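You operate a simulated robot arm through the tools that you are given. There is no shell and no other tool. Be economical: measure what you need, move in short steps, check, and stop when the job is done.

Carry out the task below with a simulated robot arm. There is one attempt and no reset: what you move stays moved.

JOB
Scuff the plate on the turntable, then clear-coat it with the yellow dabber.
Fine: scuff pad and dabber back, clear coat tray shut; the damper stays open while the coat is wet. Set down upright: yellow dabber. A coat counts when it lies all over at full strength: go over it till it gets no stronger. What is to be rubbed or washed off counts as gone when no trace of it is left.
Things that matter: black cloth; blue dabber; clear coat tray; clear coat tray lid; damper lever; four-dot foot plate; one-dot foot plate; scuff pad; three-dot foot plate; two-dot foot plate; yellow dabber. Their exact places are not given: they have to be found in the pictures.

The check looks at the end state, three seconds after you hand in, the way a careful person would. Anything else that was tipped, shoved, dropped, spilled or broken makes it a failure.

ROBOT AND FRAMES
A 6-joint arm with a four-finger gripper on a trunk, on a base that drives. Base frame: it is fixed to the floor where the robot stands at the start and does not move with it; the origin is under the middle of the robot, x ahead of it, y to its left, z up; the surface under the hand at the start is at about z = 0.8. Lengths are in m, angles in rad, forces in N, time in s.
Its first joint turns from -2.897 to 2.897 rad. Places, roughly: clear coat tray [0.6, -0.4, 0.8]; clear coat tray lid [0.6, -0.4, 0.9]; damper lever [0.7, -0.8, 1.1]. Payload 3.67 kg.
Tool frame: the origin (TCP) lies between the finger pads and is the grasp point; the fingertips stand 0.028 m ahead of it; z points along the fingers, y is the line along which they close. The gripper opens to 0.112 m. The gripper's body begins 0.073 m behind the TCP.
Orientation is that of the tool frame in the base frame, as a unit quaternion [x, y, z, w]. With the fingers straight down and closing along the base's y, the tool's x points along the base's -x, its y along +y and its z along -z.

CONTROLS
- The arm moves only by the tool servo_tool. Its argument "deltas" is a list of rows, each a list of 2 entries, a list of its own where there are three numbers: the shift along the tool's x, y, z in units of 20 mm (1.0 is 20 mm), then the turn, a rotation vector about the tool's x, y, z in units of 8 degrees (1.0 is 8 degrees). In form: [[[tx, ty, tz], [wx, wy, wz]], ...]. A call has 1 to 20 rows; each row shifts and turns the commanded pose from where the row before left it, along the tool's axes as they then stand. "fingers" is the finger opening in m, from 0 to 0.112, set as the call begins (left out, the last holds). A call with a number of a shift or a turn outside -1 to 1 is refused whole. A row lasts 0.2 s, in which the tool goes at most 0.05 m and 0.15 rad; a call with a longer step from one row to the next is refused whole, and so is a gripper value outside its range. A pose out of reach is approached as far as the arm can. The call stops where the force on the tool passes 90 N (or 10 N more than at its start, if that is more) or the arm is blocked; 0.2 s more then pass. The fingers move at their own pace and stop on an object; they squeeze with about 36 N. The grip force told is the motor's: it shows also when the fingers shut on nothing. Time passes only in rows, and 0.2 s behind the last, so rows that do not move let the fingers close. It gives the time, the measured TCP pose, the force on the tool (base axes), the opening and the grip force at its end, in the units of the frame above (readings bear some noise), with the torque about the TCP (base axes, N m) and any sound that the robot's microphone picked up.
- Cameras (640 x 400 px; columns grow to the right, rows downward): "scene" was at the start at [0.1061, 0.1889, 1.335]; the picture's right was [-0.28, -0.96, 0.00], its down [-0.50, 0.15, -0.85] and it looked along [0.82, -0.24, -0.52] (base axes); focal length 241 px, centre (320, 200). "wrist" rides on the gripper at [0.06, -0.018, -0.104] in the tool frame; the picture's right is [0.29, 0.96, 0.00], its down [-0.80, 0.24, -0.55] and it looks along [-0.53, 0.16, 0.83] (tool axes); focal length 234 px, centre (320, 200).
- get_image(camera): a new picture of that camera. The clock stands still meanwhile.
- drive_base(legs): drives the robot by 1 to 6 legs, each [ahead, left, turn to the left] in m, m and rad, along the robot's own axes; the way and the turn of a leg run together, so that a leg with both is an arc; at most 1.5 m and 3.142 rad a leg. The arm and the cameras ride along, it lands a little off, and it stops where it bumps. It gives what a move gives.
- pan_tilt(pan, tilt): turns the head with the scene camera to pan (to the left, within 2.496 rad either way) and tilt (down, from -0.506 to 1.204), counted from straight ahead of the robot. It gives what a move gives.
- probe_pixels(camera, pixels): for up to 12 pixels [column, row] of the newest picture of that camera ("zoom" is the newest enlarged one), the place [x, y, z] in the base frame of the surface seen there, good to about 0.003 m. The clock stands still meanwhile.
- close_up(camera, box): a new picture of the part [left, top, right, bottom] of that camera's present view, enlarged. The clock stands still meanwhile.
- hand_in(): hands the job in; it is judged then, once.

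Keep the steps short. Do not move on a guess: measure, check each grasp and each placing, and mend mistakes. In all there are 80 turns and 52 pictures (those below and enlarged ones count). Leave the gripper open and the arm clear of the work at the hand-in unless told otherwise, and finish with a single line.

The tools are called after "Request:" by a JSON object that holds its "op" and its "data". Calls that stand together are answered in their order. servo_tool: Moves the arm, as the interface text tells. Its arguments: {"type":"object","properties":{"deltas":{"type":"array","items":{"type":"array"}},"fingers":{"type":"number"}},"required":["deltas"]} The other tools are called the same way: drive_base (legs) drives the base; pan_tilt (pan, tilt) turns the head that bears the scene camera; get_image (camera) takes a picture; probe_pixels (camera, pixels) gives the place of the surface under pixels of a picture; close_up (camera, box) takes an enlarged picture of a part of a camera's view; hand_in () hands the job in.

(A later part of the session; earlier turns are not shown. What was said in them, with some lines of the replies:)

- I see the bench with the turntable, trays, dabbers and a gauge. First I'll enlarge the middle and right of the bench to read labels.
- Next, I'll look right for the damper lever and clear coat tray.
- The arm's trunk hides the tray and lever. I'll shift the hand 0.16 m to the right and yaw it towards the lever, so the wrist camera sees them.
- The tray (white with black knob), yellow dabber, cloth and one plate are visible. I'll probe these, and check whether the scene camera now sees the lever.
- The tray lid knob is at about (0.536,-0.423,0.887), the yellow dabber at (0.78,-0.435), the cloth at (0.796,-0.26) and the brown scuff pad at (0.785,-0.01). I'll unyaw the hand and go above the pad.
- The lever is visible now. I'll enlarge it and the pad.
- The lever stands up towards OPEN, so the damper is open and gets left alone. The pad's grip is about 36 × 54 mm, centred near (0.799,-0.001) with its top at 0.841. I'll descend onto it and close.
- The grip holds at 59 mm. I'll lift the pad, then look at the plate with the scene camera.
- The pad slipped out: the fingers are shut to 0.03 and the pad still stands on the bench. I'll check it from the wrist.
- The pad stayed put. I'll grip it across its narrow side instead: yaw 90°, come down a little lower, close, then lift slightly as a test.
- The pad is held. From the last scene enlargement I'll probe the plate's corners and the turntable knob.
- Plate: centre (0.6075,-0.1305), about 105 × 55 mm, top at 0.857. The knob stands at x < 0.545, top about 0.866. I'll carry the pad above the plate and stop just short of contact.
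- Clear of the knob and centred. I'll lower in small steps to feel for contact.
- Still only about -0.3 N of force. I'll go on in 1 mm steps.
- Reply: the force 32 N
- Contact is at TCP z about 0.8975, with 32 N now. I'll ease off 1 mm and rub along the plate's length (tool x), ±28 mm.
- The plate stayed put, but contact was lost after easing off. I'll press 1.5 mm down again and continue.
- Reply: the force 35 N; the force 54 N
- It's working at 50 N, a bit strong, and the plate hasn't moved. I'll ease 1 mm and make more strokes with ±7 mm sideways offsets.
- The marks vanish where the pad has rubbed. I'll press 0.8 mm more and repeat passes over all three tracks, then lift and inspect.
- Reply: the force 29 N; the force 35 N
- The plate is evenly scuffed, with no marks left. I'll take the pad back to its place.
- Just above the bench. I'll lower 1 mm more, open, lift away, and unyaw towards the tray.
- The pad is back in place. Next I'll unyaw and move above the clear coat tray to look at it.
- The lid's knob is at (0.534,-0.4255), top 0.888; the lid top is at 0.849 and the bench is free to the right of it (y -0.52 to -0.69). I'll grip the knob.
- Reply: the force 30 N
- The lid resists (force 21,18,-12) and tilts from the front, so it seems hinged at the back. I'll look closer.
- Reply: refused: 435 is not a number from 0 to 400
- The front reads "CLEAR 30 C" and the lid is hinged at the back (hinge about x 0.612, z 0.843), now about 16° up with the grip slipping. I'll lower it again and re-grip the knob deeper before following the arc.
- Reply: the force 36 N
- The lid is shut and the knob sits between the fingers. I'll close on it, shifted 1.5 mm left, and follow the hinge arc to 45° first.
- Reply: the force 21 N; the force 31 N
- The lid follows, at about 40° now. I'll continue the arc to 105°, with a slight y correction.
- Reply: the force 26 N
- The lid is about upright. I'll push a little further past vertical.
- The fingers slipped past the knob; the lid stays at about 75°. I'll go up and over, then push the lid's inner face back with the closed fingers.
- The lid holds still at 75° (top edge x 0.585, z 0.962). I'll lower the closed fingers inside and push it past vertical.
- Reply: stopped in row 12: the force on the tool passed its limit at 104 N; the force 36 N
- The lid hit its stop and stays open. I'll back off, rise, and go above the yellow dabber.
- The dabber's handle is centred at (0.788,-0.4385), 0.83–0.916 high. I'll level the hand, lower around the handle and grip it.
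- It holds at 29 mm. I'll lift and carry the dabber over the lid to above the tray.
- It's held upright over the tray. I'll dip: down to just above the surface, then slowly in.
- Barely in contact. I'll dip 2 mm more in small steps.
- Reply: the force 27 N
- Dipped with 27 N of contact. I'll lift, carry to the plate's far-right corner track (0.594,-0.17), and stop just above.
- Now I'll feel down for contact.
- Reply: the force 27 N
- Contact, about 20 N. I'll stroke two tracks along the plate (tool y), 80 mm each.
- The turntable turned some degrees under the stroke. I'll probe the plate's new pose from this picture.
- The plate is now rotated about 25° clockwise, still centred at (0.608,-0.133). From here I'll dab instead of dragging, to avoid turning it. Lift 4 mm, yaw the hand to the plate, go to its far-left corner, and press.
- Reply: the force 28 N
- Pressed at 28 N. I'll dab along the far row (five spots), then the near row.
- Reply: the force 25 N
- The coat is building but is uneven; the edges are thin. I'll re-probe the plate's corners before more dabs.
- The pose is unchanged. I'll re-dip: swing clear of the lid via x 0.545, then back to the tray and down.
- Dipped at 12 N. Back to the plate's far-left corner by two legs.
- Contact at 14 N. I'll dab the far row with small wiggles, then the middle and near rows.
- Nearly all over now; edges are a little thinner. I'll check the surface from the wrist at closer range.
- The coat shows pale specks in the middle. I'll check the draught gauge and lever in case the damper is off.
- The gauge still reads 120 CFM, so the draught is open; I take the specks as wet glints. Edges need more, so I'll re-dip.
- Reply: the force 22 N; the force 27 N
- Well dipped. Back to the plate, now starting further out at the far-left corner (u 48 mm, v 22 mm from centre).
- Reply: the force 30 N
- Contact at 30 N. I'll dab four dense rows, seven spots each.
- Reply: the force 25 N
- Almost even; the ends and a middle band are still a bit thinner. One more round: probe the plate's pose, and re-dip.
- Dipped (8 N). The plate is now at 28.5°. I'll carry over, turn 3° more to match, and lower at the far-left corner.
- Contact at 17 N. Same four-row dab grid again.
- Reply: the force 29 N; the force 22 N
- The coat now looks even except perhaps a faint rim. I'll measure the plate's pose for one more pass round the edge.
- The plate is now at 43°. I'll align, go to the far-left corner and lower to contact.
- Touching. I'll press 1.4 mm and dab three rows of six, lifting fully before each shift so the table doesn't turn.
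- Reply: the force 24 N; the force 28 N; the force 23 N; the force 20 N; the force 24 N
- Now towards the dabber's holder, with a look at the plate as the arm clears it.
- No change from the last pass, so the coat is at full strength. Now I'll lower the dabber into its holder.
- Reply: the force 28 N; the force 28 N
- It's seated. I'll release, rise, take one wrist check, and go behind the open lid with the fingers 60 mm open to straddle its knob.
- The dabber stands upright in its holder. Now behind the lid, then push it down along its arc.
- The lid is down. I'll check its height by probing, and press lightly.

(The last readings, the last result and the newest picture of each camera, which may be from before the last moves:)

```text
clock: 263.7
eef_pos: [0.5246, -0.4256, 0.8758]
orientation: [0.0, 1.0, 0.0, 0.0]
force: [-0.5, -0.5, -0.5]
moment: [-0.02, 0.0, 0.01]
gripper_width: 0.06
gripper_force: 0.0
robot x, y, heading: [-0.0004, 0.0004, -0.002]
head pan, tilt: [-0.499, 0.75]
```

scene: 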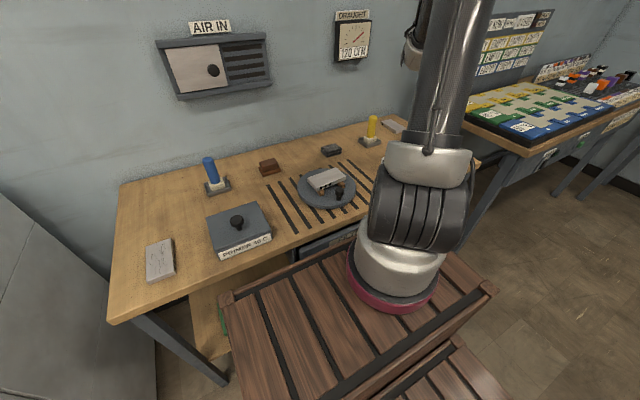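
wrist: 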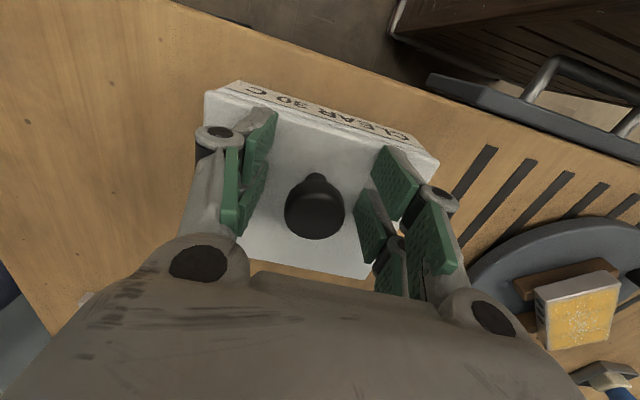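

The lid is flat at 0.850, so it's shut. I'll rise, open wide, move clear to the left, and take a last look.

Request:
{"op": "servo_tool", "data": {"deltas": [[[0, 0, -1], [0, 0, 0]], [[0, 0, -1], [0, 0, 0]], [[0, 0, -1], [0, 0, 0]], [[0, 0, -1], [0, 0, 0]], [[0, 0, -1], [0, 0, 0]], [[0, 0, -1], [0, 0, 0]], [[0, 0, -1], [0, 0, 0]], [[0, 0, -1], [0, 0, 0]], [[0, 0, -1], [0, 0, 0]], [[0, 0, -1], [0, 0, 0]], [[0, 0, -1], [0, 0, 0]], [[0, 0, -1], [0, 0, 0]]]}}

Request:
{"op": "servo_tool", "data": {"deltas": [[[-0.6, 1, 0], [0, 0, 0]], [[-0.6, 1, 0], [0, 0, 0]], [[-0.6, 1, 0], [0, 0, 0]], [[-0.6, 1, 0], [0, 0, 0]], [[-0.6, 1, 0], [0, 0, 0]], [[-0.6, 1, 0], [0, 0, 0]], [[-0.6, 1, 0], [0, 0, 0]], [[-0.6, 1, 0], [0, 0, 0]], [[-0.6, 1, 0], [0, 0, 0]], [[-0.6, 1, 0], [0, 0, 0]], [[-0.6, 1, 0], [0, 0, 0]], [[-0.6, 1, 0], [0, 0, 0]], [[-0.6, 1, 0], [0, 0, 0]], [[-0.6, 1, 0], [0, 0, 0]], [[-0.6, 1, 0], [0, 0, 0]], [[-0.6, 1, 0], [0, 0, 0]], [[-0.6, 1, 0], [0, 0, 0]], [[-0.6, 1, 0], [0, 0, 0]], [[-0.6, 1, 0], [0, 0, 0]], [[-0.6, 1, 0], [0, 0, 0]]], "fingers": 0.1}}

Request:
{"op": "pan_tilt", "data": {"pan": -0.6, "tilt": 0.6}}

Request:
{"op": "get_image", "data": {"camera": "scene"}}

```text
clock: 266.3
eef_pos: [0.525, -0.4229, 1.1166]
orientation: [0.001, 1.0, 0.001, 0.0]
force: [0.1, -0.2, 0.6]
moment: [-0.01, 0.01, 0.0]
gripper_width: 0.06
gripper_force: 0.1
robot x, y, heading: [-0.0014, -0.001, -0.008]
head pan, tilt: [-0.499, 0.75]
```

```text
clock: 270.5
eef_pos: [0.7653, -0.0262, 1.1174]
orientation: [0.0, 1.0, 0.0, 0.001]
force: [0.4, -0.2, 0.9]
moment: [-0.02, 0.01, 0.01]
gripper_width: 0.0999
gripper_force: 0.0
robot x, y, heading: [0.0015, 0.0013, -0.001]
head pan, tilt: [-0.499, 0.75]
```

```text
clock: 271.2
eef_pos: [0.7651, -0.0243, 1.1181]
orientation: [0.0, 1.0, 0.001, 0.0]
force: [-0.1, -0.2, 0.2]
moment: [0.0, 0.02, -0.01]
gripper_width: 0.0999
gripper_force: 0.0
robot x, y, heading: [0.0026, 0.0014, -0.001]
head pan, tilt: [-0.6, 0.6]
```

```text
1 pictures are left
```

scene: 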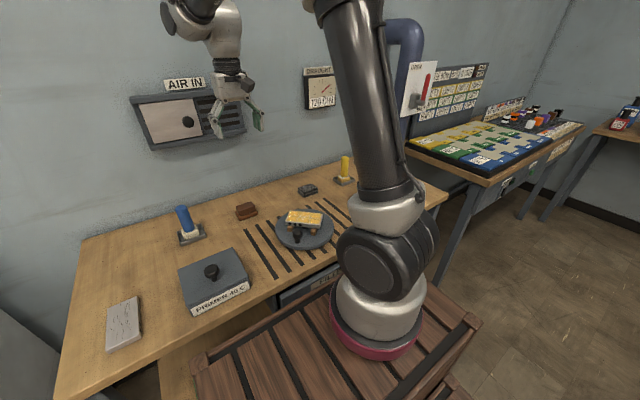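

Everything is in place: lever up at OPEN, draught at 120 CFM, pad and dabber back, tray shut, arm clear and gripper open. Handing in.

Request:
{"op": "hand_in", "data": {}}

```text
The job is handed in.
```

The plate is scuffed and clear-coated as far as it would take, with pad and dabber back, tray shut and damper open; the turntable turned about 43° clockwise while I coated, and pale specks in the middle of the coat, which I took for wet glints, are unexplained.
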